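You operate a simulated robot arm through the tools that you are given. There is no shell and no other tool.

You are at the controls of a simulated robot arm. One attempt, no reset.

TASK
Press the blue lid home, move its cup to the yellow cup tray, load the corn sauce cup next.
Fine: draw the slide out before you lift the cup; the next cup goes in the slide's socket.

The check looks at the end state, three seconds after you hand in, the way a careful person would. Anything else that was tipped, shoved, dropped, spilled or broken makes it a failure. Lids that push on must go on centred and level and be pressed home; caps that screw on are set level and turned clockwise until they are tight.

THE ROBOT
A 7-joint arm with a two-finger parallel gripper, fixed in place. Base frame: the origin is at the foot of the arm, x ahead of it, y to its left, z up; the work surface is at about z = 0.86. Readings come in m, degrees, newtons and seconds.
Its first joint turns from -166.0 to 166.0 degrees. Payload 4.4 kg.
The tool frame sits at the grasp point between the pads (the TCP): z along the fingers, y along the line on which they close. The tips reach 0.023 m beyond it. The gripper opens to 0.094 m. The fingers are 0.038 m wide and 0.01 m thick; the gripper's body (0.054 by 0.096 m) begins 0.039 m behind the TCP.
Orientation is that of the tool frame in the base frame, as [roll, pitch, yaw] about the fixed x, y, z axes, in that order (R = Rz(yaw) Ry(pitch) Rx(roll)). With the fingers straight down and closing along the base's y, the tool's x points along the base's -x, its y along +y and its z along -z.

THE INTERFACE
- The arm moves only by the tool play_rows. Its argument "rows" is a list of rows, each an object (a shift or turn left out is 0, a gripper value left out holds the last) with "xyz": the shift along the base's x, y, z in cm, a list of three; "delta_rot": the turn, a rotation vector about the base's x, y, z in degrees, a list of three; "jaw": the closure, from 0 (fully open) to 1 (shut). In form: [{"xyz": [tx, ty, tz], "delta_rot": [rx, ry, rz], "jaw": jaw}, ...]. A call has 1 to 20 rows; each row shifts and turns the commanded pose from where the row before left it. Each row takes 0.2 s and may step no farther than 0.05 m and 8.6 degrees from the row before; otherwise, or with a gripper value out of range, the whole call is refused. A pose out of reach is approached as far as the arm can. The call stops where the force on the tool passes 90 N (or 10 N more than at its start, if that is more) or the arm is blocked; 0.2 s more then pass. The fingers move at their own pace (about 0.072 m/s each) and stop on an object; they squeeze with about 31 N. The grip force told is the motor's: it shows also when the fingers shut on nothing. Time passes only in rows, and 0.2 s behind the last, so rows that do not move let the fingers close. The reply holds the time, the measured pose of the TCP, the force on the tool along the base axes, the opening and the grip force, in the units named above and with some noise, with the torque about the TCP (base axes, N m) and any sound that the robot's microphone picked up, and new pictures: "views" is both (left out), scene, wrist or none.
- Cameras (640 x 400 px; columns grow to the right, rows downward): "scene" is fixed at [0.0516, 0.65, 1.4678]; the picture's right is [-0.59, -0.81, 0.00], its down [-0.41, 0.30, -0.86] and it looks along [0.70, -0.50, -0.51] (base axes); focal length 331 px, centre (320, 200). "wrist" rides on the gripper at [0.086, 0.016, -0.075] in the tool frame; the picture's right is [-0.18, 0.98, 0.00], its down [-0.58, -0.11, -0.81] and it looks along [-0.79, -0.15, 0.59] (tool axes); focal length 243 px, centre (320, 200). There is no depth. A picture from a camera that has moved, and an enlarged one, comes with that camera's place and axes in the base frame and with its lens.
- enlarge(camera, box): a new picture of the part [left, top, right, bottom] of that camera's present view, enlarged. No time passes.
- close_job(): hands the job in; it is judged then, once.

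Nothing tells you positions but the pictures and the camera data. Unless the task says otherwise, let go and move clear before handing in.

The tools are called after "Request:" as a command line: name --argument value ..., lists and objects as JSON in quotes. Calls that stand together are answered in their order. play_rows: Moves the arm, as the interface text tells. Its arguments: {"type":"object","properties":{"rows":{"type":"array"},"views":{"type":"string","enum":["both","scene","wrist","none"]}},"required":["rows"]} The other tools are called the same way: enlarge (camera, box) takes an enlarged picture of a part of a camera's view; close_job () hands the job in.

At the start:

```text
t: 0.0
ee_pos: [0.6249, 0.2427, 1.2366]
tcp_rot: [179.9, 0.1, -179.9]
force: [0.6, 0.4, -0.3]
moment: [-0.02, 0.02, 0.01]
gripper_width: 0.0941
finger_force: 0.2
```

scene: 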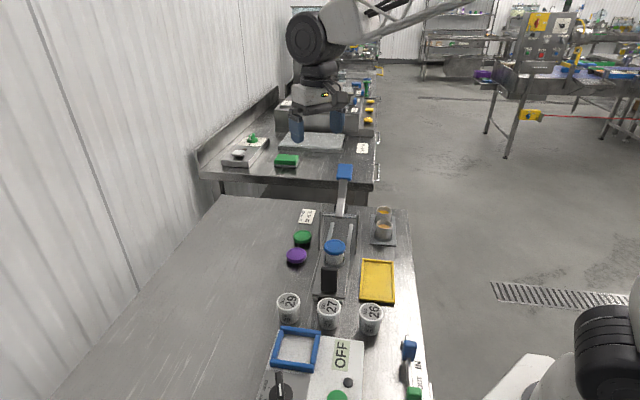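
wrist: 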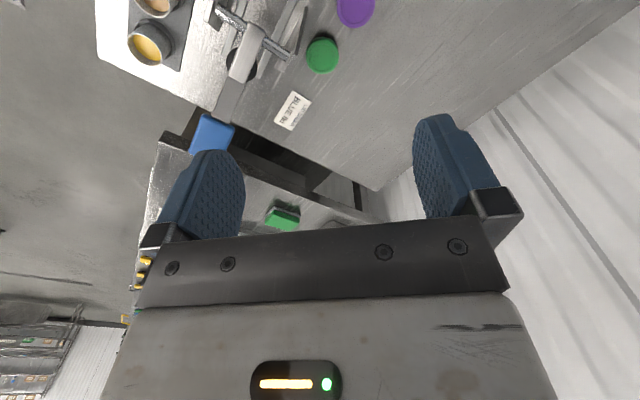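

The table holds a slide fixture with a blue-lidded cup, loose green and purple lids, two open cups at the back right, a yellow tray and some numbered cups. I'll enlarge the pictures before moving anything.

Request:
enlarge --camera "scene" --box '[270, 150, 430, 250]'

Request:
enlarge --camera "scene" --box '[260, 220, 420, 320]'

Request:
enlarge --camera "scene" --box '[250, 280, 440, 400]'

Request:
enlarge --camera "wrist" --box '[80, 0, 400, 200]'

```text
4.00 times, centred on (350, 200) of scene
camera zoom: at [0.0516, 0.65, 1.4678], right [-0.59, -0.81, 0.0], down [-0.41, 0.3, -0.86], along [0.7, -0.5, -0.51], focal length 1323 px, centre (200, 200)
```

zoom: 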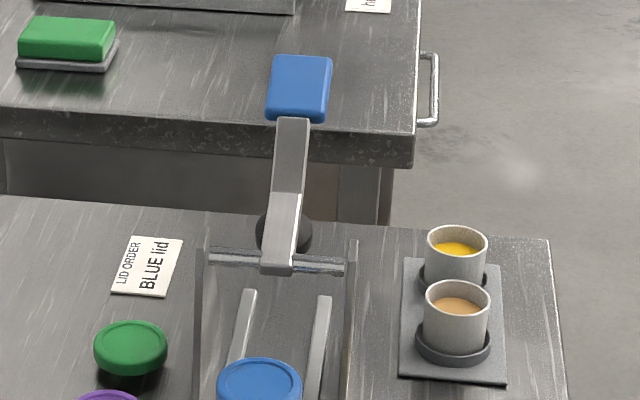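

```text
4.00 times, centred on (340, 270) of scene
camera zoom: at [0.0516, 0.65, 1.4678], right [-0.59, -0.81, 0.0], down [-0.41, 0.3, -0.86], along [0.7, -0.5, -0.51], focal length 1323 px, centre (240, -80)
```

zoom: 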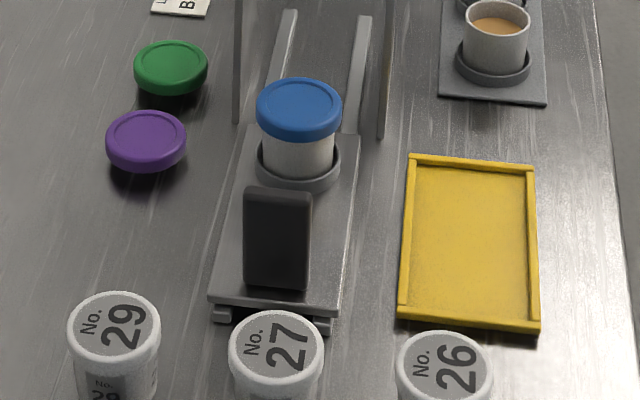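

```text
3.33 times, centred on (345, 340) of scene
camera zoom: at [0.0516, 0.65, 1.4678], right [-0.59, -0.81, 0.0], down [-0.41, 0.3, -0.86], along [0.7, -0.5, -0.51], focal length 1103 px, centre (237, -267)
```

zoom: 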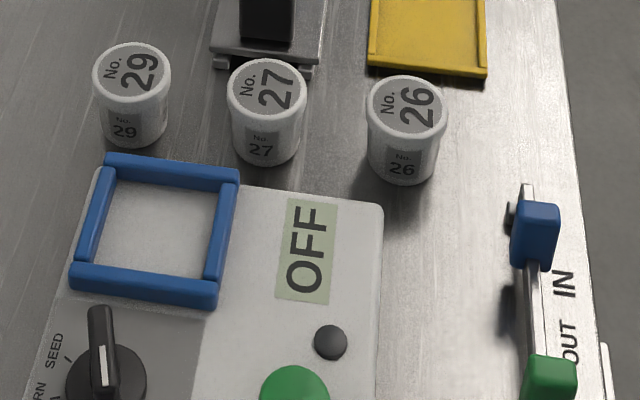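

```text
2.00 times, centred on (240, 100) of wrist
camera zoom: at [0.5368, 0.2584, 1.3104], right [0.18, 0.98, 0.0], down [0.58, -0.11, 0.81], along [0.79, -0.15, -0.59], focal length 485 px, centre (480, 400)
```

zoom: 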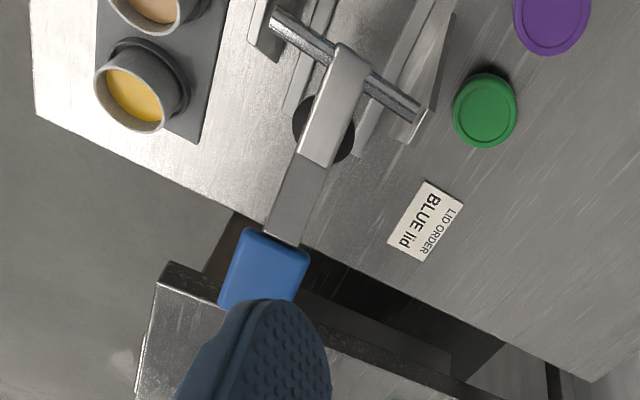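

The task points to a lever press. The blue-lidded cup sits on a slide at about (0.57, 0.23), with the slide axis about 45° off the base x, and the lever's blue handle is near (0.72, 0.08, 1.05). I'll turn the wrist into line with the slide for a closer look.

Request:
play_rows --rows '[{"xyz": [-1.75, 1.6, -1.2], "delta_rot": [0, 0, -7.5]}, {"xyz": [-1.75, 1.6, -1.2], "delta_rot": [0, 0, -7.5]}, {"xyz": [-1.75, 1.6, -1.2], "delta_rot": [0, 0, -7.5]}, {"xyz": [-1.75, 1.6, -1.2], "delta_rot": [0, 0, -7.5]}, {"xyz": [-1.75, 1.6, -1.2], "delta_rot": [0, 0, -7.5]}, {"xyz": [-1.75, 1.6, -1.2], "delta_rot": [0, 0, -7.5]}, {}]'

```text
t: 1.6
ee_pos: [0.5181, 0.3391, 1.1651]
tcp_rot: [-180.0, 0.2, 134.9]
force: [0.0, 1.0, -0.4]
moment: [0.02, 0.0, -0.01]
gripper_width: 0.0941
finger_force: 0.1
camera wrist: at [0.4676, 0.4114, 1.2377], right [0.83, 0.56, 0.0], down [0.33, -0.49, 0.81], along [0.45, -0.67, -0.59], focal length 243 px, centre (320, 200)
```

scene: 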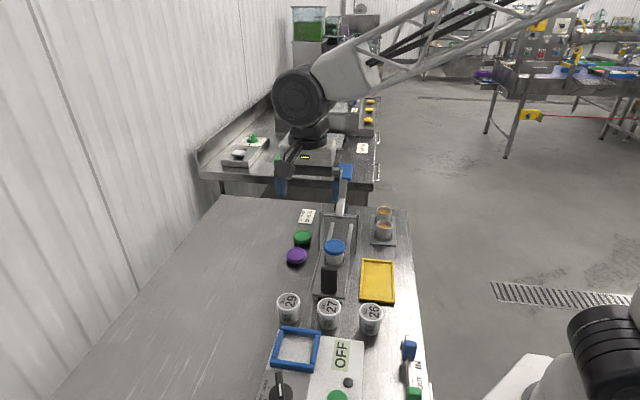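
wrist: 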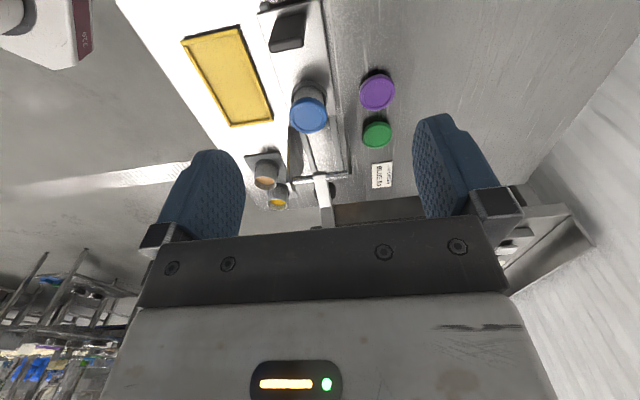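

Request:
enlarge --camera "wrist" --box '[240, 100, 400, 200]'

Request:
enlarge --camera "wrist" --box '[160, 0, 416, 160]'

Request:
enlarge --camera "scene" --box '[300, 160, 400, 260]'

```text
4.00 times, centred on (320, 150) of wrist
camera zoom: at [0.4676, 0.4114, 1.2377], right [0.83, 0.56, 0.0], down [0.33, -0.49, 0.81], along [0.45, -0.67, -0.59], focal length 970 px, centre (320, 400)
```

zoom: 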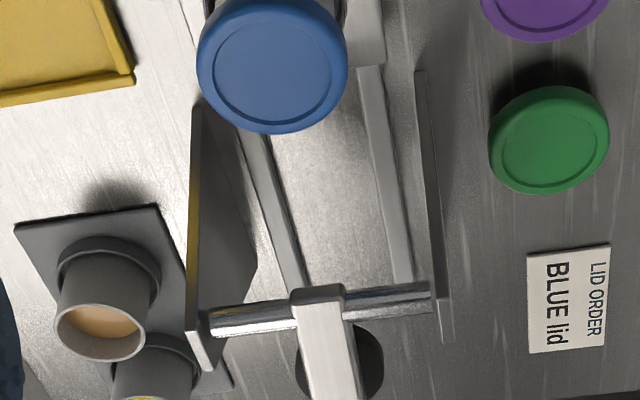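

```text
2.50 times, centred on (288, 80) of wrist
camera zoom: at [0.4676, 0.4114, 1.2377], right [0.83, 0.56, 0.0], down [0.33, -0.49, 0.81], along [0.45, -0.67, -0.59], focal length 606 px, centre (400, 500)
```

zoom: 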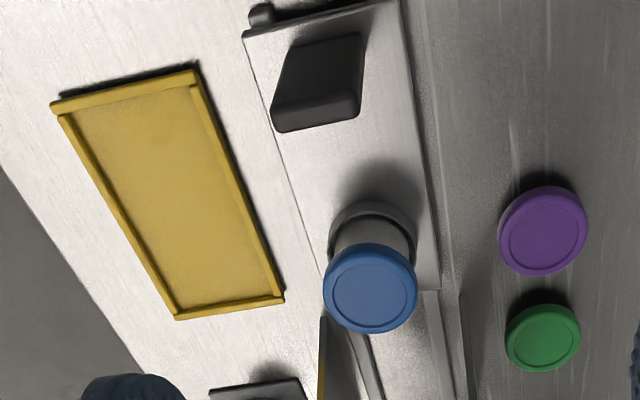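

```text
4.00 times, centred on (350, 210) of scene
camera zoom: at [0.0516, 0.65, 1.4678], right [-0.59, -0.81, 0.0], down [-0.41, 0.3, -0.86], along [0.7, -0.5, -0.51], focal length 1323 px, centre (200, 160)
```

zoom: 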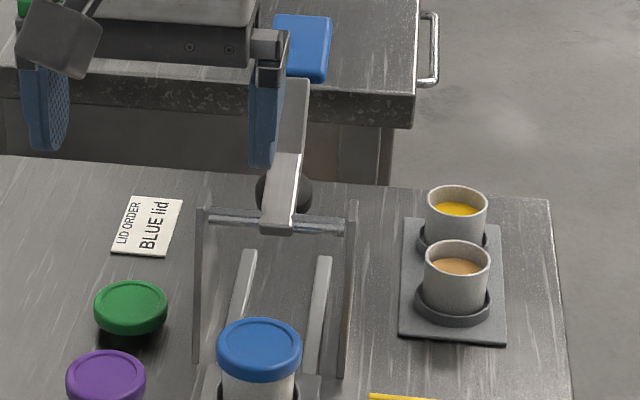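

The slide handle is a dark upright at about (0.503, 0.299), the cup is at (0.571, 0.231), the crossbar pivot is near (0.626, 0.176, 0.98) and the plunger is near (0.666, 0.134). I'll zoom in on the slide handle and on the two open cups.

Request:
enlarge --camera "wrist" --box '[250, 0, 346, 60]'

Request:
enlarge --camera "scene" --box '[290, 230, 370, 330]'

Request:
enlarge --camera "scene" --box '[360, 195, 408, 250]'

Request:
enlarge --camera "wrist" --box '[235, 140, 315, 220]'

```text
6.67 times, centred on (298, 30) of wrist
camera zoom: at [0.4676, 0.4114, 1.2377], right [0.83, 0.56, 0.0], down [0.33, -0.49, 0.81], along [0.45, -0.67, -0.59], focal length 1618 px, centre (467, 1333)
```

zoom: 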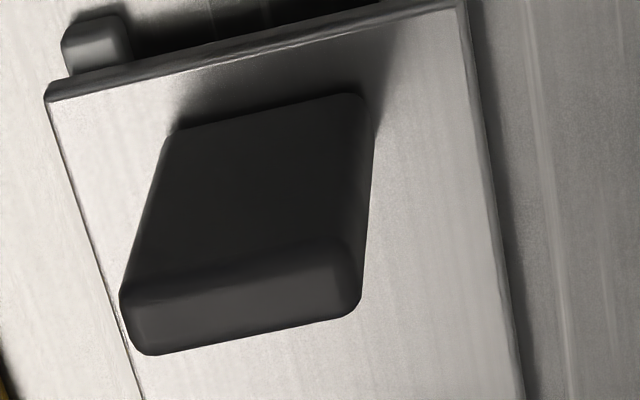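

```text
4.00 times, centred on (330, 280) of scene
camera zoom: at [0.0516, 0.65, 1.4678], right [-0.59, -0.81, 0.0], down [-0.41, 0.3, -0.86], along [0.7, -0.5, -0.51], focal length 1323 px, centre (280, -120)
```

zoom: 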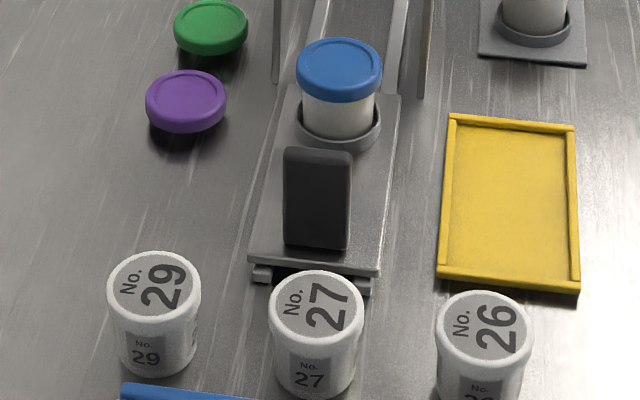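

```text
7.27 times, centred on (384, 222) of scene
camera zoom: at [0.0516, 0.65, 1.4678], right [-0.59, -0.81, 0.0], down [-0.41, 0.3, -0.86], along [0.7, -0.5, -0.51], focal length 2406 px, centre (-146, 36)
```

zoom: 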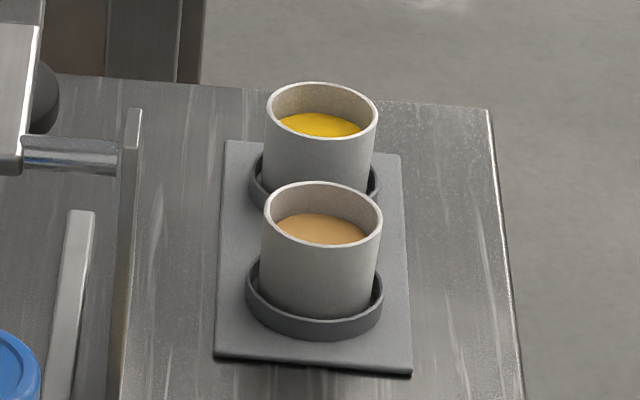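

```text
5.00 times, centred on (275, 180) of wrist
camera zoom: at [0.4676, 0.4114, 1.2377], right [0.83, 0.56, 0.0], down [0.33, -0.49, 0.81], along [0.45, -0.67, -0.59], focal length 1213 px, centre (545, 300)
```

zoom: 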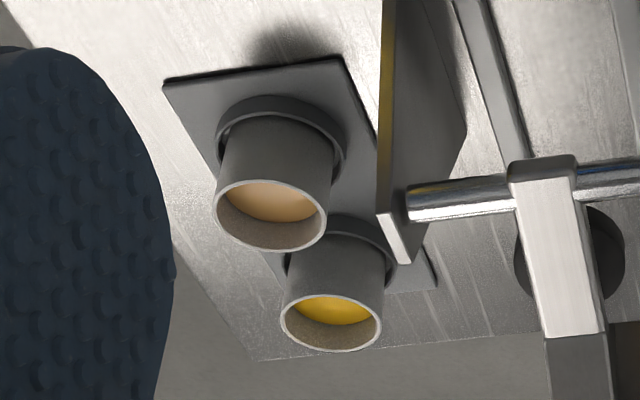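

The yellow sauce in the far cup should be the corn sauce. I'm moving over the slide handle at about (0.501, 0.300), set slightly to its near side, and will check before lowering.

Request:
play_rows --rows '[{"xyz": [-0.6, -0.8, -2.8]}, {"xyz": [-0.6, -0.8, -2.8]}, {"xyz": [-0.6, -0.8, -2.8]}, {"xyz": [-0.6, -0.9, -2.8]}, {}]'

```text
t: 2.8
ee_pos: [0.4947, 0.3043, 1.0536]
tcp_rot: [-180.0, 0.1, 134.9]
force: [-0.1, 0.8, -0.4]
moment: [-0.01, 0.01, -0.01]
gripper_width: 0.0942
finger_force: 0.1
camera wrist: at [0.4438, 0.3782, 1.1271], right [0.83, 0.56, 0.0], down [0.33, -0.49, 0.81], along [0.46, -0.67, -0.59], focal length 243 px, centre (320, 200)
```

scene: 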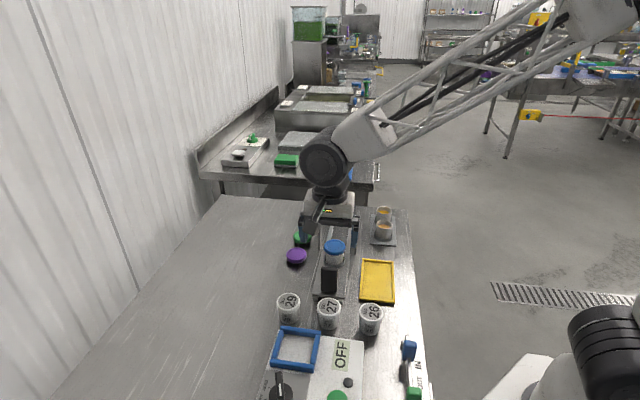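
wrist: 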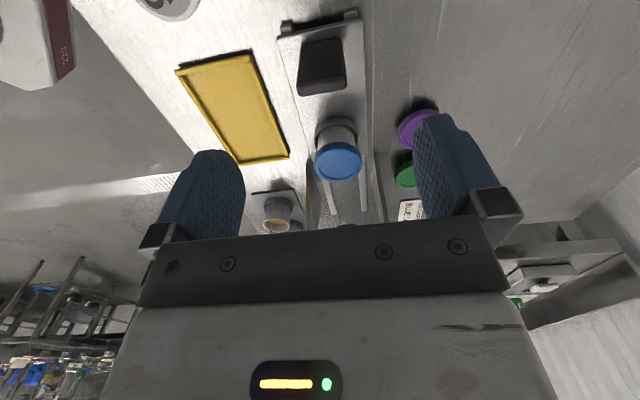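

The handle measures about (0.5005, 0.3005), so I'm lined up. I'll descend with the fingers open on both sides of the handle.

Request:
play_rows --rows '[{"xyz": [0, 0, -2.5]}, {"xyz": [0, 0, -2.5]}, {"xyz": [0, 0, -2.5]}, {"xyz": [0, 0, -2.5]}, {"xyz": [0, 0, -2.7]}, {}]'

```text
t: 4.2
ee_pos: [0.4946, 0.3039, 0.9255]
tcp_rot: [-180.0, 0.1, 135.0]
force: [0.4, 0.2, -0.3]
moment: [0.01, 0.01, 0.01]
gripper_width: 0.094
finger_force: 0.0
camera wrist: at [0.4444, 0.378, 0.9992], right [0.83, 0.56, 0.0], down [0.33, -0.49, 0.81], along [0.46, -0.67, -0.59], focal length 243 px, centre (320, 200)
```

scene: 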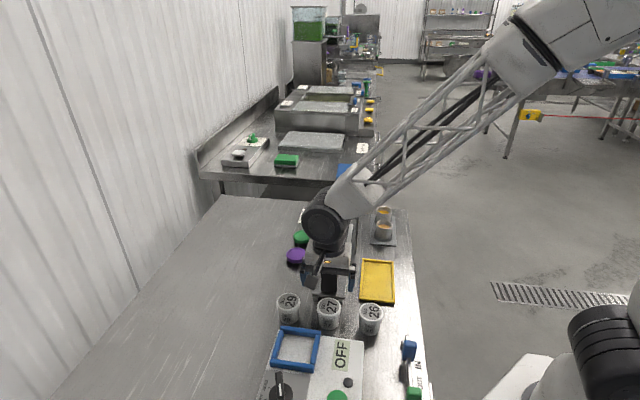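
wrist: 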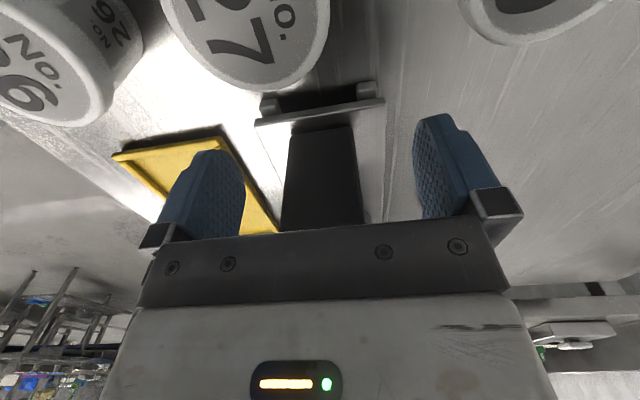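

The handle sits between the fingers. I'm closing on it.

Request:
play_rows --rows '[{"jaw": 0.4}, {"jaw": 0.5}, {"jaw": 0.6}, {"jaw": 1}, {"jaw": 1}, {"jaw": 1}]' --views "wrist"

```text
t: 5.6
ee_pos: [0.4939, 0.3054, 0.9262]
tcp_rot: [-180.0, 0.0, 135.0]
force: [-27.2, -29.5, 10.3]
moment: [0.66, -0.73, -0.32]
gripper_width: 0.04
finger_force: 45.5
camera wrist: at [0.4438, 0.3774, 0.9993], right [0.83, 0.56, 0.0], down [0.33, -0.49, 0.81], along [0.46, -0.67, -0.59], focal length 243 px, centre (320, 200)
```

wrist: 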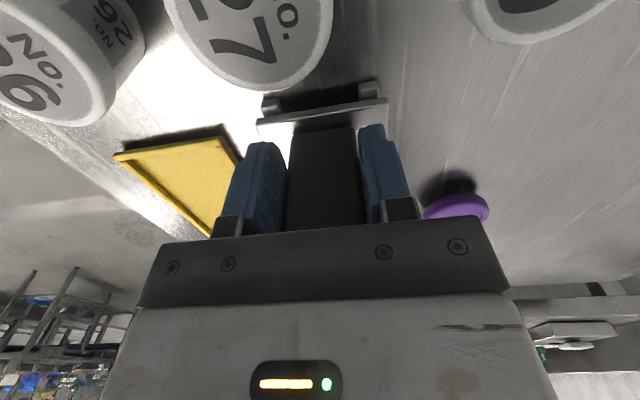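

The handle is gripped at 0.040 m, but about 40 N of side load shows I'm slightly off centre. I'll ease toward −x/−y to relieve it.

Request:
play_rows --rows '[{"xyz": [-0.05, -0.05, 0]}, {"xyz": [-0.05, -0.05, 0]}, {}]' --views "none"

```text
t: 6.4
ee_pos: [0.4938, 0.304, 0.9261]
tcp_rot: [-180.0, 0.0, 135.0]
force: [3.5, 3.9, -17.0]
moment: [0.26, 1.5, 0.29]
gripper_width: 0.0397
finger_force: 44.9
```

The side load is nearly gone. I'll push the slide in slowly along the rail and watch the force.

Request:
play_rows --rows '[{"xyz": [0.2, -0.2, 0]}, {"xyz": [0.35, -0.35, 0]}, {"xyz": [0.35, -0.35, 0]}, {"xyz": [0.35, -0.35, 0]}, {}]' --views "both"

```text
t: 7.6
ee_pos: [0.5078, 0.2918, 0.9271]
tcp_rot: [179.9, 0.1, 134.9]
force: [16.4, 17.2, -19.4]
moment: [-0.69, 0.9, 0.57]
gripper_width: 0.04
finger_force: 44.8
camera wrist: at [0.4567, 0.3642, 0.9993], right [0.83, 0.56, 0.0], down [0.33, -0.49, 0.81], along [0.46, -0.67, -0.59], focal length 243 px, centre (320, 200)
```

scene: 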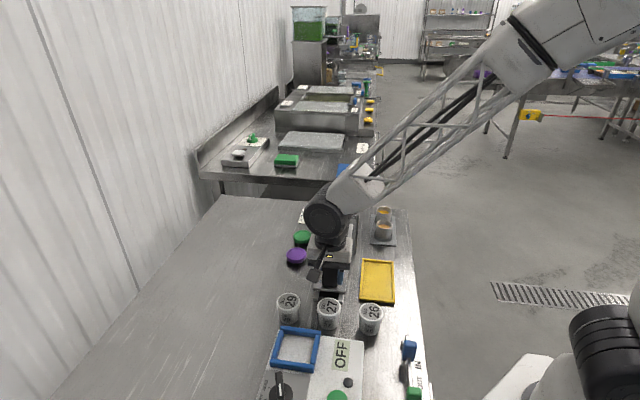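
wrist: 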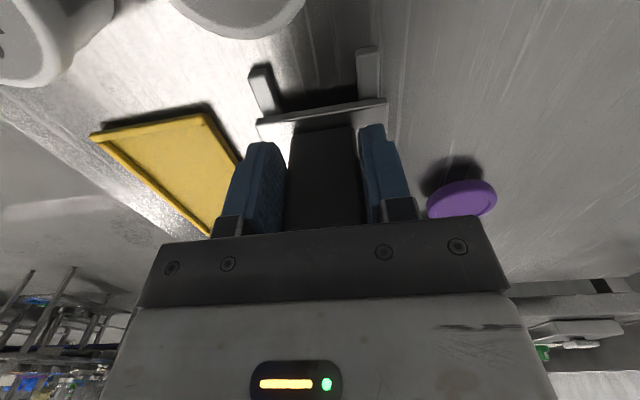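

The slide moves freely. The side force suggests the rail runs nearer −43°, so I'll correct the heading and keep pushing slowly.

Request:
play_rows --rows '[{"xyz": [0.05, 0.05, -0.05]}, {"xyz": [0.37, -0.34, 0]}, {"xyz": [0.37, -0.34, 0]}, {"xyz": [0.37, -0.34, 0]}, {"xyz": [0.37, -0.34, 0]}, {}]' --views "none"

```text
t: 9.0
ee_pos: [0.5201, 0.2781, 0.9255]
tcp_rot: [-180.0, 0.1, 134.9]
force: [-33.0, -34.8, 33.3]
moment: [-0.75, 0.28, -0.3]
gripper_width: 0.0398
finger_force: 45.2
```

I overcorrected. I'll back off about 1 mm sideways and 0.3 mm up, then recheck.

Request:
play_rows --rows '[{"xyz": [-0.07, -0.07, 0.03]}, {}]' --views "none"

```text
t: 9.6
ee_pos: [0.5217, 0.2779, 0.926]
tcp_rot: [-179.9, 0.1, 135.0]
force: [-12.7, -13.3, 8.7]
moment: [0.01, 0.94, -0.07]
gripper_width: 0.0398
finger_force: 45.1
```

Request:
play_rows --rows '[{"xyz": [-0.03, -0.03, 0.01]}, {"xyz": [0.355, -0.352, 0]}, {"xyz": [0.355, -0.352, 0]}, {"xyz": [0.355, -0.352, 0]}, {"xyz": [0.355, -0.352, 0]}, {}]' --views "both"

```text
t: 11.0
ee_pos: [0.5356, 0.2632, 0.9255]
tcp_rot: [180.0, 0.0, 135.0]
force: [15.4, 16.3, -33.6]
moment: [0.71, -0.15, 0.45]
gripper_width: 0.0402
finger_force: 44.8
camera wrist: at [0.4848, 0.3362, 0.999], right [0.83, 0.56, 0.0], down [0.33, -0.49, 0.81], along [0.46, -0.67, -0.59], focal length 243 px, centre (320, 200)
```

scene: 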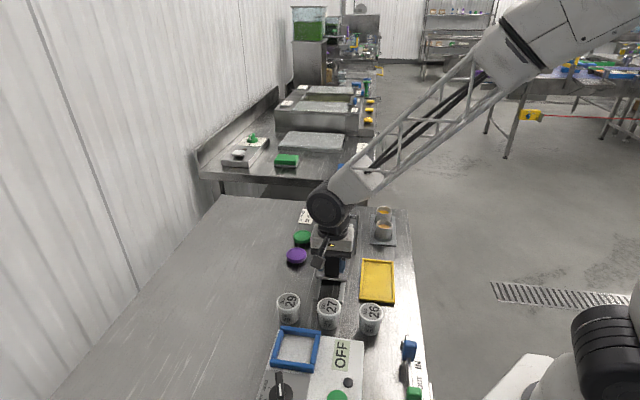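
wrist: 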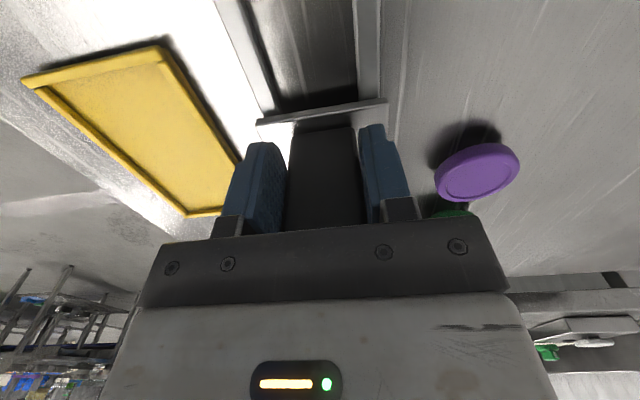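

Request:
play_rows --rows '[{"xyz": [0.03, 0.03, -0.02]}, {"xyz": [0.36, -0.347, 0]}, {"xyz": [0.36, -0.347, 0]}, {"xyz": [0.36, -0.347, 0]}, {"xyz": [0.36, -0.347, 0]}, {}]' --views "none"

```text
t: 12.4
ee_pos: [0.5496, 0.2493, 0.9252]
tcp_rot: [-180.0, 0.0, 135.0]
force: [-14.3, -16.8, -4.9]
moment: [0.1, -1.37, -0.07]
gripper_width: 0.04
finger_force: 45.1
```

Request:
play_rows --rows '[{"xyz": [-0.02, -0.02, 0]}, {"xyz": [0.356, -0.351, 0]}, {"xyz": [0.356, -0.351, 0]}, {"xyz": [0.356, -0.351, 0]}, {"xyz": [0.356, -0.351, 0]}, {}]' --views "both"

```text
t: 13.8
ee_pos: [0.5651, 0.2343, 0.9261]
tcp_rot: [-180.0, 0.1, 134.9]
force: [-22.2, -22.3, 3.2]
moment: [-0.58, 0.75, -0.3]
gripper_width: 0.0401
finger_force: 45.0
camera wrist: at [0.5132, 0.3079, 0.999], right [0.83, 0.56, 0.0], down [0.33, -0.49, 0.81], along [0.46, -0.67, -0.59], focal length 243 px, centre (320, 200)
```

scene: 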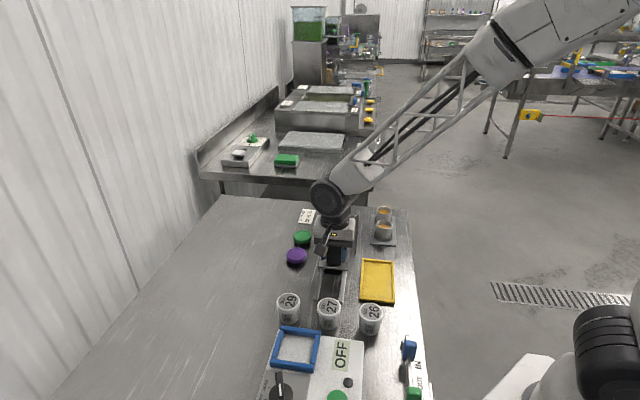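
wrist: 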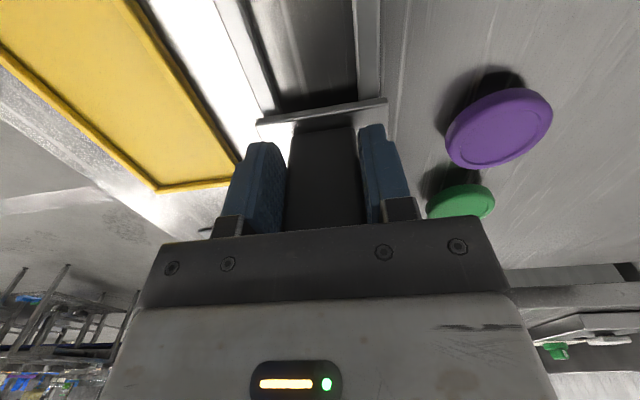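

I've travelled about 9.8 cm with no stop yet. I'll continue in small steps.

Request:
play_rows --rows '[{"xyz": [-0.04, -0.04, 0]}, {"xyz": [0.356, -0.351, 0]}, {"xyz": [0.356, -0.351, 0]}, {"xyz": [0.356, -0.351, 0]}, {}]' --views "scene"

Request:
enlarge --camera "scene" --box '[290, 190, 400, 290]'

```text
t: 15.0
ee_pos: [0.5753, 0.2247, 0.9258]
tcp_rot: [-180.0, 0.0, 134.9]
force: [-14.5, -11.2, -4.8]
moment: [-0.44, 0.48, 0.47]
gripper_width: 0.0399
finger_force: 45.5
```

scene: 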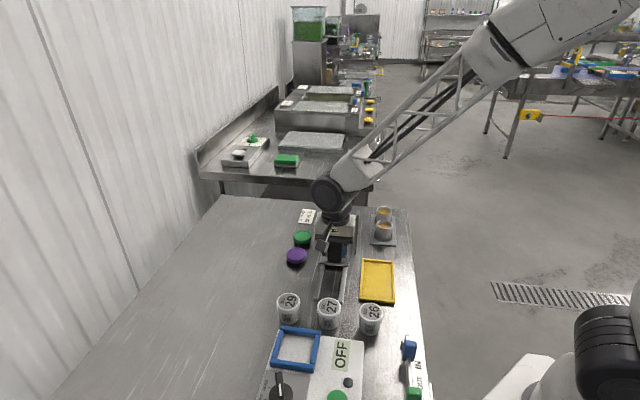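

```text
4.00 times, centred on (345, 240) of scene
camera zoom: at [0.0516, 0.65, 1.4678], right [-0.59, -0.81, 0.0], down [-0.41, 0.3, -0.86], along [0.7, -0.5, -0.51], focal length 1323 px, centre (220, 40)
```

zoom: 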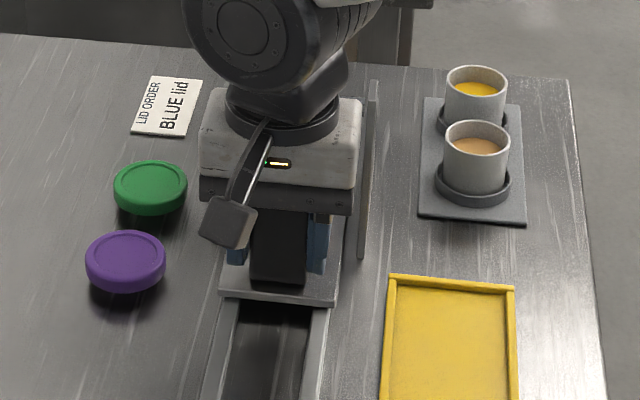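

About 11.3 cm in with little drag, and the gripper is still clear of the press posts. I'll continue in finer steps to find the stop.

Request:
play_rows --rows '[{"xyz": [-0.02, -0.02, 0]}, {"xyz": [0.213, -0.21, 0]}, {"xyz": [0.213, -0.21, 0]}, {"xyz": [0.213, -0.21, 0]}, {}]' --views "none"

```text
t: 16.2
ee_pos: [0.5815, 0.2177, 0.9255]
tcp_rot: [180.0, 0.1, 135.1]
force: [-0.3, -0.3, -9.1]
moment: [-0.12, 0.64, 0.06]
gripper_width: 0.0399
finger_force: 44.7
```

Request:
play_rows --rows '[{"xyz": [0.213, -0.21, 0]}, {"xyz": [0.213, -0.21, 0]}, {"xyz": [0.213, -0.21, 0]}, {}]' --views "none"

```text
t: 17.2
ee_pos: [0.5875, 0.2111, 0.9253]
tcp_rot: [-180.0, 0.1, 135.0]
force: [-3.0, -1.8, -6.2]
moment: [-0.81, 0.39, 0.51]
gripper_width: 0.0401
finger_force: 44.4
```

Request:
play_rows --rows '[{"xyz": [0.142, -0.14, 0]}, {"xyz": [0.142, -0.14, 0]}, {}]' --views "none"

```text
t: 18.0
ee_pos: [0.5903, 0.2091, 0.9257]
tcp_rot: [179.9, 0.1, 135.0]
force: [-2.7, -3.8, 0.3]
moment: [-0.74, 0.85, 0.26]
gripper_width: 0.0399
finger_force: 44.9
```

Request:
play_rows --rows '[{"xyz": [0.142, -0.14, 0]}, {"xyz": [0.142, -0.14, 0]}, {}]' --views "both"

Request:
enlarge --camera "scene" --box '[290, 180, 400, 280]'

```text
t: 18.8
ee_pos: [0.593, 0.2052, 0.9253]
tcp_rot: [179.9, 0.1, 135.0]
force: [1.6, 0.7, -3.1]
moment: [-0.65, 0.3, 0.05]
gripper_width: 0.0397
finger_force: 45.1
camera wrist: at [0.5421, 0.2789, 0.999], right [0.83, 0.56, 0.0], down [0.33, -0.49, 0.81], along [0.46, -0.67, -0.59], focal length 243 px, centre (320, 200)
```

scene: 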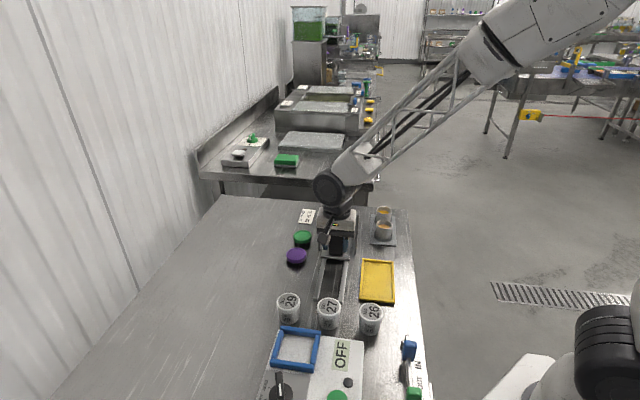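
wrist: 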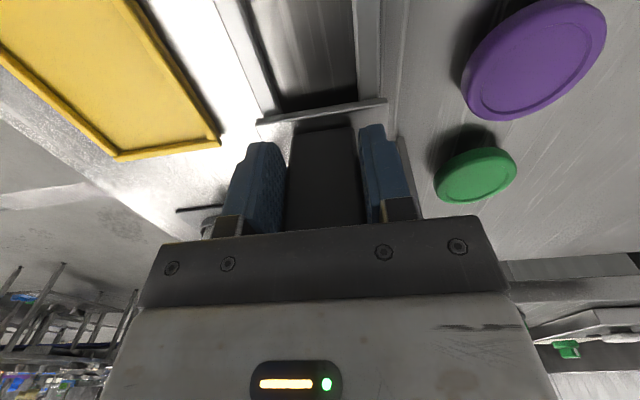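

```text
4.00 times, centred on (345, 230) of scene
camera zoom: at [0.0516, 0.65, 1.4678], right [-0.59, -0.81, 0.0], down [-0.41, 0.3, -0.86], along [0.7, -0.5, -0.51], focal length 1323 px, centre (220, 80)
```

zoom: 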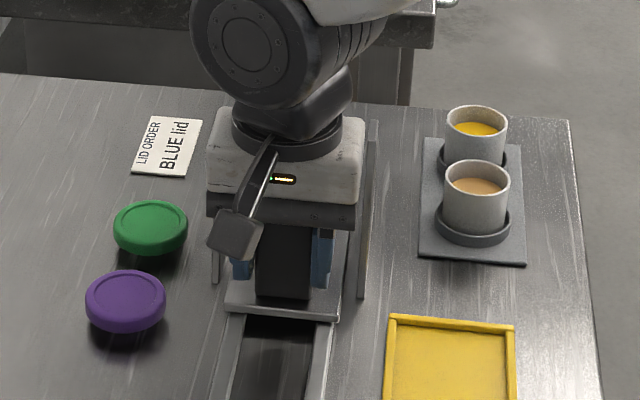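

The slide has travelled 14.0 cm and my gripper body is now close to the crossbar. I'll open slightly, back straight off and look at the alignment under the plunger.

Request:
play_rows --rows '[{"jaw": 0.45}, {"jaw": 0.35}, {"jaw": 0.35}, {"xyz": [-1.0, 1.0, 0]}, {"xyz": [-1.5, 1.5, 0]}, {"xyz": [-1.5, 1.5, 1]}, {"xyz": [-1.5, 1.5, 2]}, {"xyz": [-1, 1, 3], "jaw": 0.35}, {"xyz": [-1, 1, 3]}, {}]'

```text
t: 21.0
ee_pos: [0.5166, 0.2821, 1.0152]
tcp_rot: [-179.9, 0.0, 135.0]
force: [-0.2, -0.4, -0.2]
moment: [-0.02, 0.02, 0.03]
gripper_width: 0.0608
finger_force: 0.1
camera wrist: at [0.466, 0.3548, 1.0887], right [0.83, 0.56, 0.0], down [0.33, -0.49, 0.81], along [0.46, -0.67, -0.59], focal length 243 px, centre (320, 200)
```

scene: 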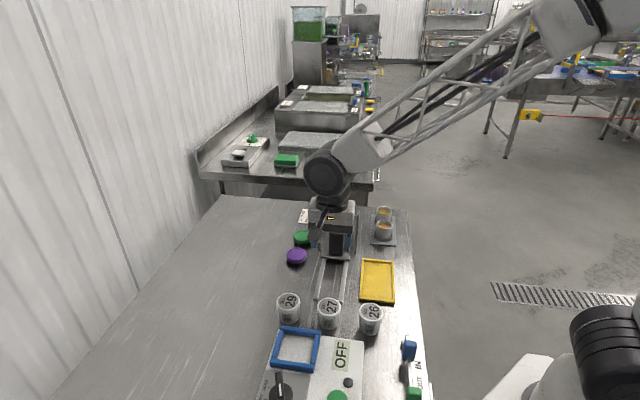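
wrist: 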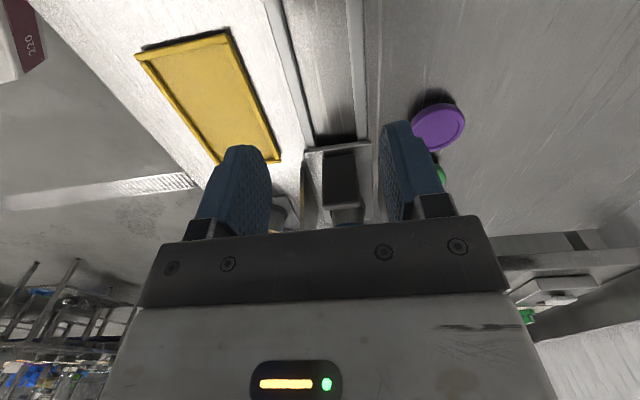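

I'll rise and hover nearer the press so the wrist camera can look down past the crossbar.

Request:
play_rows --rows '[{"xyz": [0.5, -0.5, 4.5], "jaw": 0}, {"xyz": [0.5, -0.5, 4.5]}, {"xyz": [1.0, -1.0, 4.5]}, {"xyz": [1.0, -1.0, 4.0]}, {"xyz": [1.0, -1.0, 1.0]}, {}]'

Request:
enlarge --camera "wrist" --box '[240, 60, 400, 200]'

Request:
enlarge --camera "scene" --box '[290, 160, 400, 260]'

```text
t: 22.4
ee_pos: [0.5573, 0.2409, 1.2001]
tcp_rot: [-180.0, 0.1, 135.0]
force: [0.0, 0.0, -0.5]
moment: [-0.01, 0.03, 0.0]
gripper_width: 0.0939
finger_force: 0.1
camera wrist: at [0.5066, 0.3141, 1.2738], right [0.83, 0.56, 0.0], down [0.33, -0.49, 0.81], along [0.46, -0.67, -0.59], focal length 243 px, centre (320, 200)
```

scene: 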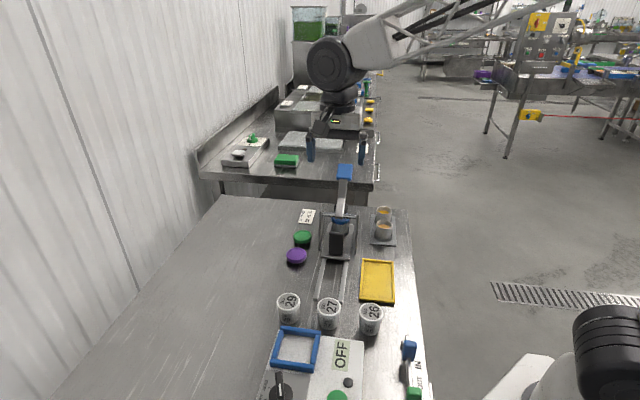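
wrist: 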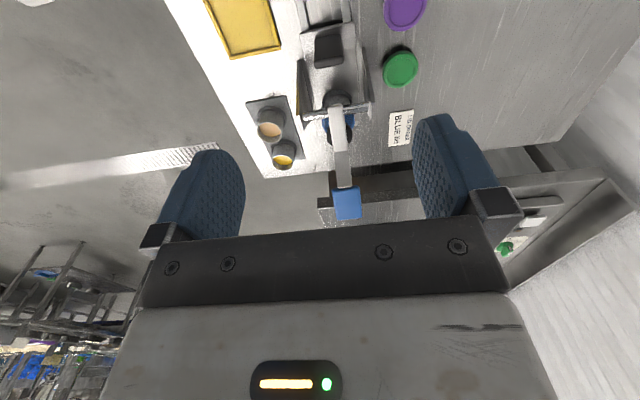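

```text
2.86 times, centred on (320, 130) of wrist
camera zoom: at [0.5066, 0.3141, 1.2738], right [0.83, 0.56, 0.0], down [0.33, -0.49, 0.81], along [0.46, -0.67, -0.59], focal length 693 px, centre (320, 400)
```

zoom: 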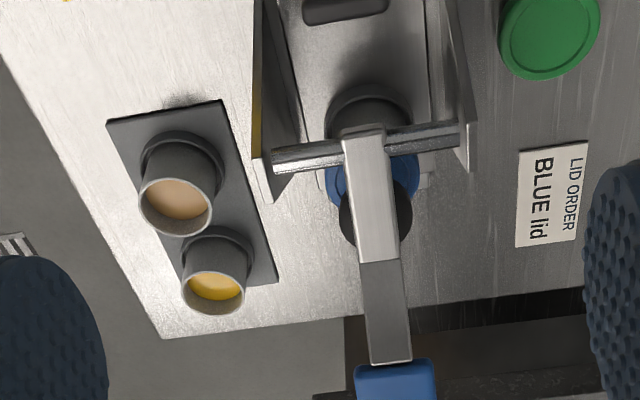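

```text
4.00 times, centred on (345, 210) of scene
camera zoom: at [0.0516, 0.65, 1.4678], right [-0.59, -0.81, 0.0], down [-0.41, 0.3, -0.86], along [0.7, -0.5, -0.51], focal length 1323 px, centre (220, 160)
```

zoom: 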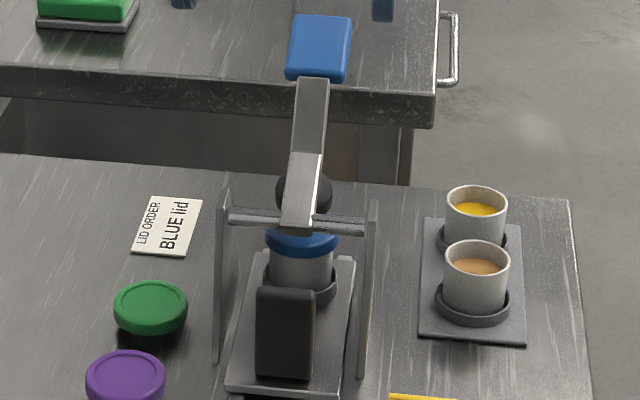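

The cup now sits below the crossbar, with the plunger disc over it and slightly beyond. I'll shut the fingers and nudge the slide handle from behind to find the end stop, which keeps the gripper body clear of the crossbar.

Request:
play_rows --rows '[{"xyz": [-0.5, 0.6, -4.5], "jaw": 1}, {"xyz": [-0.6, 0.8, -4.5]}, {"xyz": [0, 0, -4.5]}, {"xyz": [0, 0, -4.5]}, {"xyz": [0, 0, -4.5]}, {"xyz": [0, 0, -5]}, {}]'

```text
t: 24.0
ee_pos: [0.5469, 0.2553, 0.9263]
tcp_rot: [180.0, 0.1, 135.0]
force: [0.7, -0.5, -0.3]
moment: [-0.01, 0.0, -0.03]
gripper_width: 0.0
finger_force: 30.9
camera wrist: at [0.4952, 0.3278, 0.9994], right [0.83, 0.56, 0.0], down [0.33, -0.49, 0.81], along [0.46, -0.67, -0.59], focal length 243 px, centre (320, 200)
```

scene: 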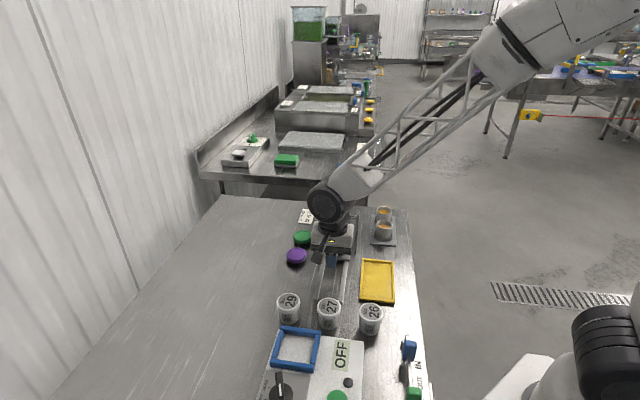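
wrist: 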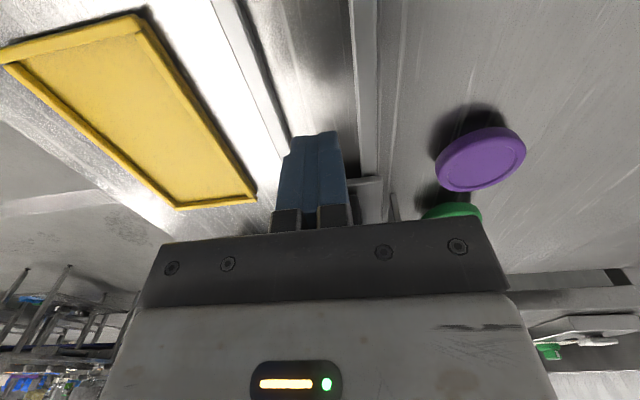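

Request:
play_rows --rows '[{"xyz": [0.7, -0.7, 0]}, {"xyz": [0.7, -0.7, 0]}, {"xyz": [0.7, -0.7, 0]}, {"xyz": [0.7, -0.7, 0]}, {"xyz": [0.35, -0.35, 0]}, {}]' --views "none"

Request:
play_rows --rows '[{"xyz": [0.15, -0.15, 0]}, {"xyz": [0.15, -0.15, 0]}, {}]' --views "none"

Request:
play_rows --rows '[{"xyz": [0.1, -0.1, 0]}, {"xyz": [0.1, -0.1, 0]}, {}]' --views "wrist"

```text
t: 25.4
ee_pos: [0.5786, 0.2227, 0.9258]
tcp_rot: [180.0, 0.1, 135.0]
force: [-0.2, 0.3, 0.4]
moment: [-0.03, -0.02, 0.0]
gripper_width: 0.0
finger_force: 31.0
```

```text
t: 26.2
ee_pos: [0.5816, 0.2213, 0.9258]
tcp_rot: [179.9, 0.1, 135.0]
force: [0.9, 0.5, -0.7]
moment: [0.04, -0.01, 0.01]
gripper_width: 0.0001
finger_force: 30.8
```

```text
t: 27.0
ee_pos: [0.5825, 0.2192, 0.9262]
tcp_rot: [180.0, 0.0, 135.0]
force: [-0.5, 0.1, 0.1]
moment: [-0.03, -0.02, -0.03]
gripper_width: 0.0
finger_force: 31.6
camera wrist: at [0.5321, 0.2916, 0.9992], right [0.83, 0.56, 0.0], down [0.33, -0.49, 0.81], along [0.46, -0.67, -0.59], focal length 243 px, centre (320, 200)
```

wrist: 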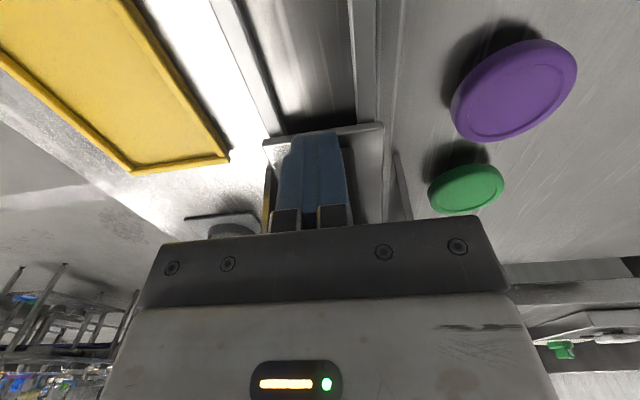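

Request:
play_rows --rows '[{"xyz": [0.1, -0.1, 0]}, {"xyz": [0.1, -0.1, 0]}, {}]' --views "none"

Request:
play_rows --rows '[{"xyz": [0.1, -0.1, 0]}, {"xyz": [0.1, -0.1, 0]}, {}]' --views "none"

```text
t: 27.8
ee_pos: [0.5839, 0.2175, 0.9253]
tcp_rot: [-180.0, 0.0, 134.9]
force: [-35.6, 30.2, 5.2]
moment: [-0.39, -0.42, -0.08]
gripper_width: 0.0
finger_force: 30.9
```

```text
t: 28.3
ee_pos: [0.5844, 0.2182, 0.9256]
tcp_rot: [-179.9, -0.1, 135.1]
force: [-24.4, 22.8, 5.8]
moment: [-0.66, -0.7, -0.21]
gripper_width: 0.0003
finger_force: 30.9
stopped in row 2: the force on the tool passed its limit at 97 N (the readings are from after the stop); the commanded pose is now the measured one
```

The force spike shows the slide is at its hard stop, about 14 cm in. I'll back off, rise, and view the lever handle from above before pressing it.

Request:
play_rows --rows '[{"xyz": [-0.5, 0.5, 0]}, {"xyz": [-1.5, 1.5, 0]}, {"xyz": [-1.0, 1.0, 3]}, {"xyz": [0, 0, 5]}, {"xyz": [0, 0, 5]}, {"xyz": [0, 0, 5]}, {"xyz": [0, 0, 5]}, {"xyz": [0, 0, 5]}, {"xyz": [2.5, -2.5, 4.0]}, {"xyz": [3, -3, 0]}, {"xyz": [3, -3, 0]}, {}]'

Request:
enlarge --camera "wrist" --box '[240, 40, 400, 200]'

Request:
enlarge --camera "scene" --box '[290, 150, 400, 260]'

```text
refused: row 9 steps farther than a row can; nothing moved
```

```text
2.50 times, centred on (320, 120) of wrist
camera zoom: at [0.5333, 0.2903, 0.9991], right [0.82, 0.57, 0.0], down [0.34, -0.49, 0.81], along [0.46, -0.66, -0.59], focal length 606 px, centre (320, 400)
```

zoom: 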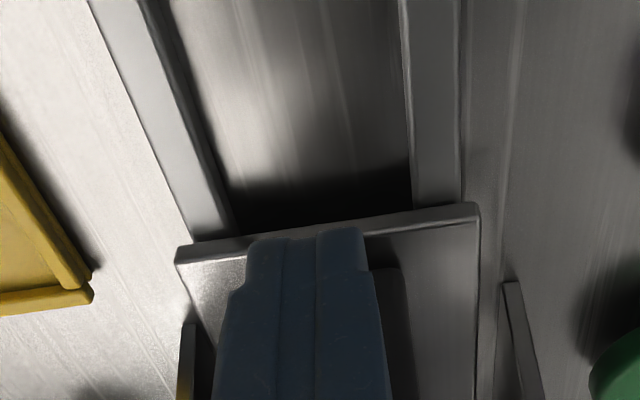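

```text
3.64 times, centred on (345, 205) of scene
camera zoom: at [0.0516, 0.65, 1.4678], right [-0.59, -0.81, 0.0], down [-0.41, 0.3, -0.86], along [0.7, -0.5, -0.51], focal length 1203 px, centre (229, 182)
```

zoom: 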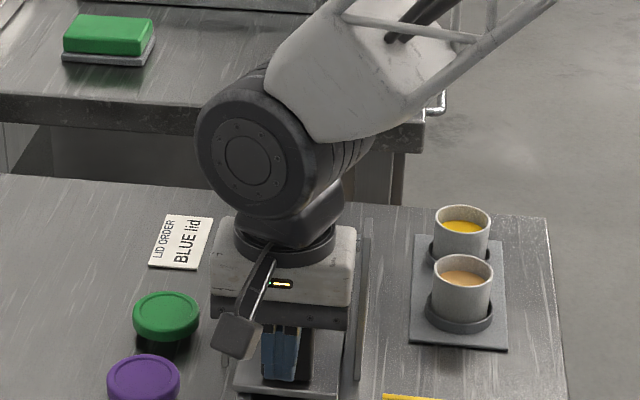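

One row was too long, so the call was refused and nothing moved. I'm resending it with shorter steps.

Request:
play_rows --rows '[{"xyz": [-0.5, 0.5, 0]}, {"xyz": [-1.5, 1.5, 0]}, {"xyz": [-1.0, 1.0, 3]}, {"xyz": [0, 0, 4.8]}, {"xyz": [0, 0, 4.8]}, {"xyz": [0, 0, 4.8]}, {"xyz": [0, 0, 4.8]}, {"xyz": [0, 0, 4.8]}, {"xyz": [0, 0, 4.8]}, {"xyz": [2.8, -2.8, 0.5]}, {"xyz": [3, -3, 0]}, {"xyz": [3, -3, 0]}, {}]'

Request:
enlarge --camera "wrist" --box '[240, 40, 400, 200]'

Request:
enlarge --camera "scene" --box '[290, 150, 400, 260]'

```text
t: 31.1
ee_pos: [0.6439, 0.158, 1.249]
tcp_rot: [-179.9, -0.1, 135.1]
force: [-0.5, -0.7, -0.5]
moment: [-0.02, 0.01, -0.03]
gripper_width: 0.0001
finger_force: 31.4
camera wrist: at [0.5925, 0.2321, 1.3222], right [0.82, 0.57, 0.0], down [0.34, -0.49, 0.81], along [0.46, -0.67, -0.59], focal length 243 px, centre (320, 200)
```

scene: 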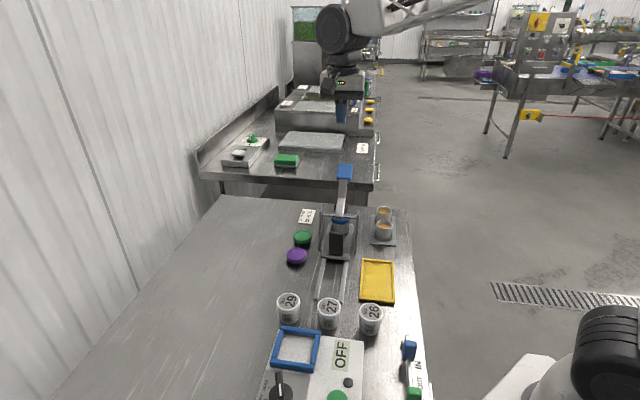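
wrist: 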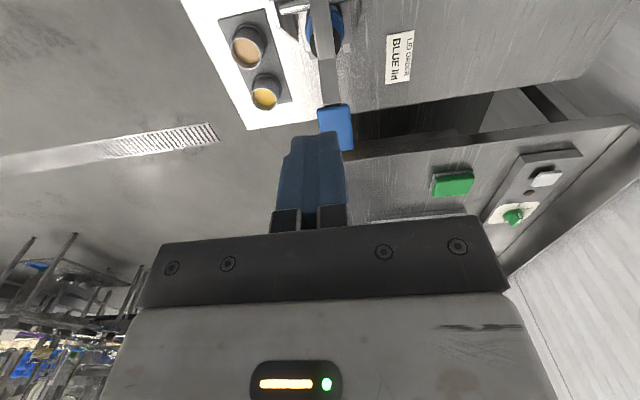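

```text
2.50 times, centred on (320, 120) of wrist
camera zoom: at [0.5925, 0.2321, 1.3222], right [0.82, 0.57, 0.0], down [0.34, -0.49, 0.81], along [0.46, -0.67, -0.59], focal length 606 px, centre (320, 400)
```

zoom: 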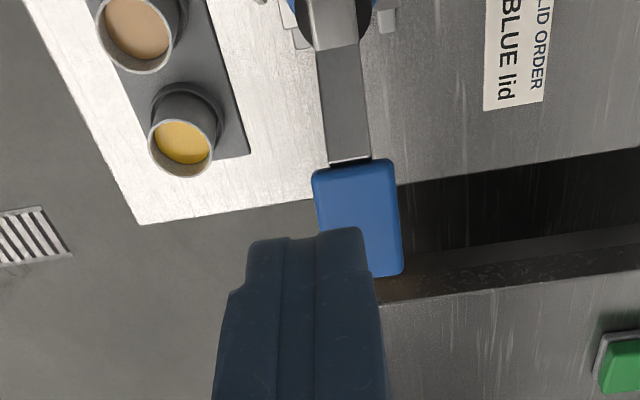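

```text
3.64 times, centred on (345, 205) of scene
camera zoom: at [0.0516, 0.65, 1.4678], right [-0.59, -0.81, 0.0], down [-0.41, 0.3, -0.86], along [0.7, -0.5, -0.51], focal length 1203 px, centre (229, 182)
```

zoom: 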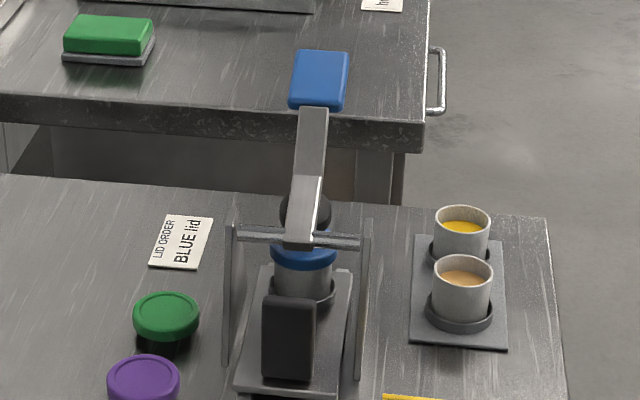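

The slide is home. The lever handle centres at about (0.730, 0.071, 1.038), is roughly 6 cm long and tilts about 30°. I'll move above it with the fingers shut and come down onto it.

Request:
play_rows --rows '[{"xyz": [2.45, -2.45, 0]}, {"xyz": [2.45, -2.45, 0]}, {"xyz": [2.45, -2.45, -2]}, {"xyz": [0, 0, -4.5]}, {"xyz": [0, 0, -4.5]}, {"xyz": [0, 0, -4.0]}, {}]'

Request:
enlarge --camera "scene" --box '[290, 150, 400, 260]'

```text
t: 32.7
ee_pos: [0.7162, 0.0862, 1.0988]
tcp_rot: [-180.0, 0.0, 135.0]
force: [0.3, -0.2, -0.1]
moment: [0.06, 0.02, 0.01]
gripper_width: 0.0002
finger_force: 30.8
camera wrist: at [0.6654, 0.158, 1.1718], right [0.82, 0.57, 0.0], down [0.34, -0.49, 0.81], along [0.46, -0.67, -0.59], focal length 243 px, centre (320, 200)
```

scene: 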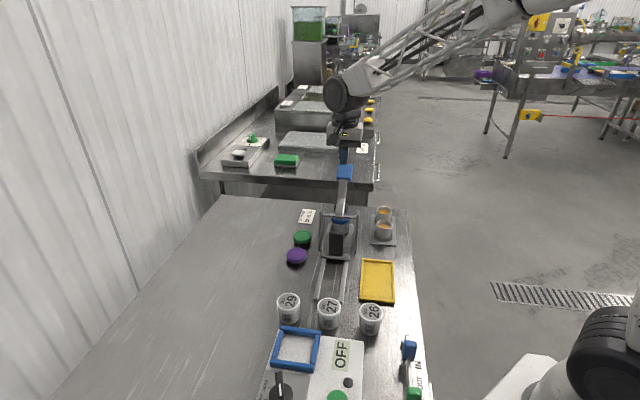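
wrist: 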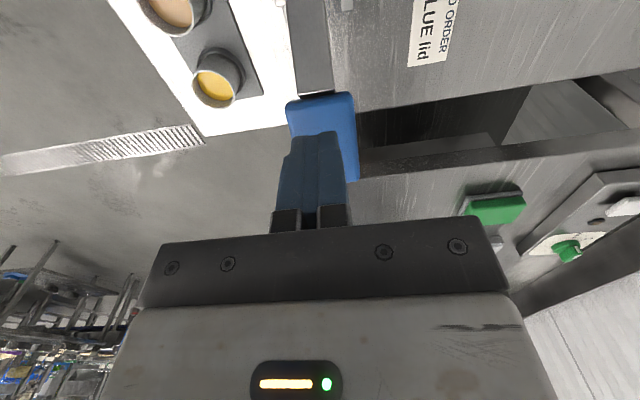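

```text
3.64 times, centred on (345, 205) of scene
camera zoom: at [0.0516, 0.65, 1.4678], right [-0.59, -0.81, 0.0], down [-0.41, 0.3, -0.86], along [0.7, -0.5, -0.51], focal length 1203 px, centre (229, 182)
```

zoom: 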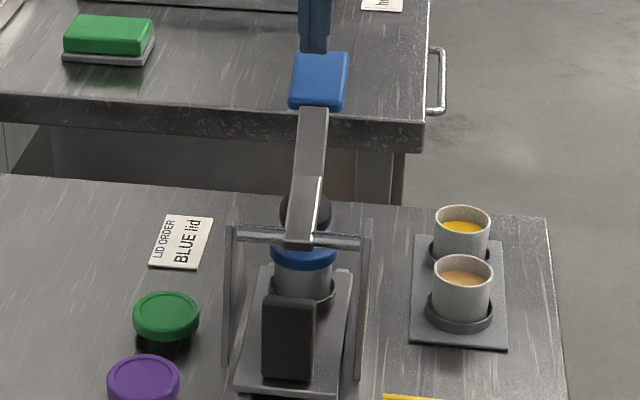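

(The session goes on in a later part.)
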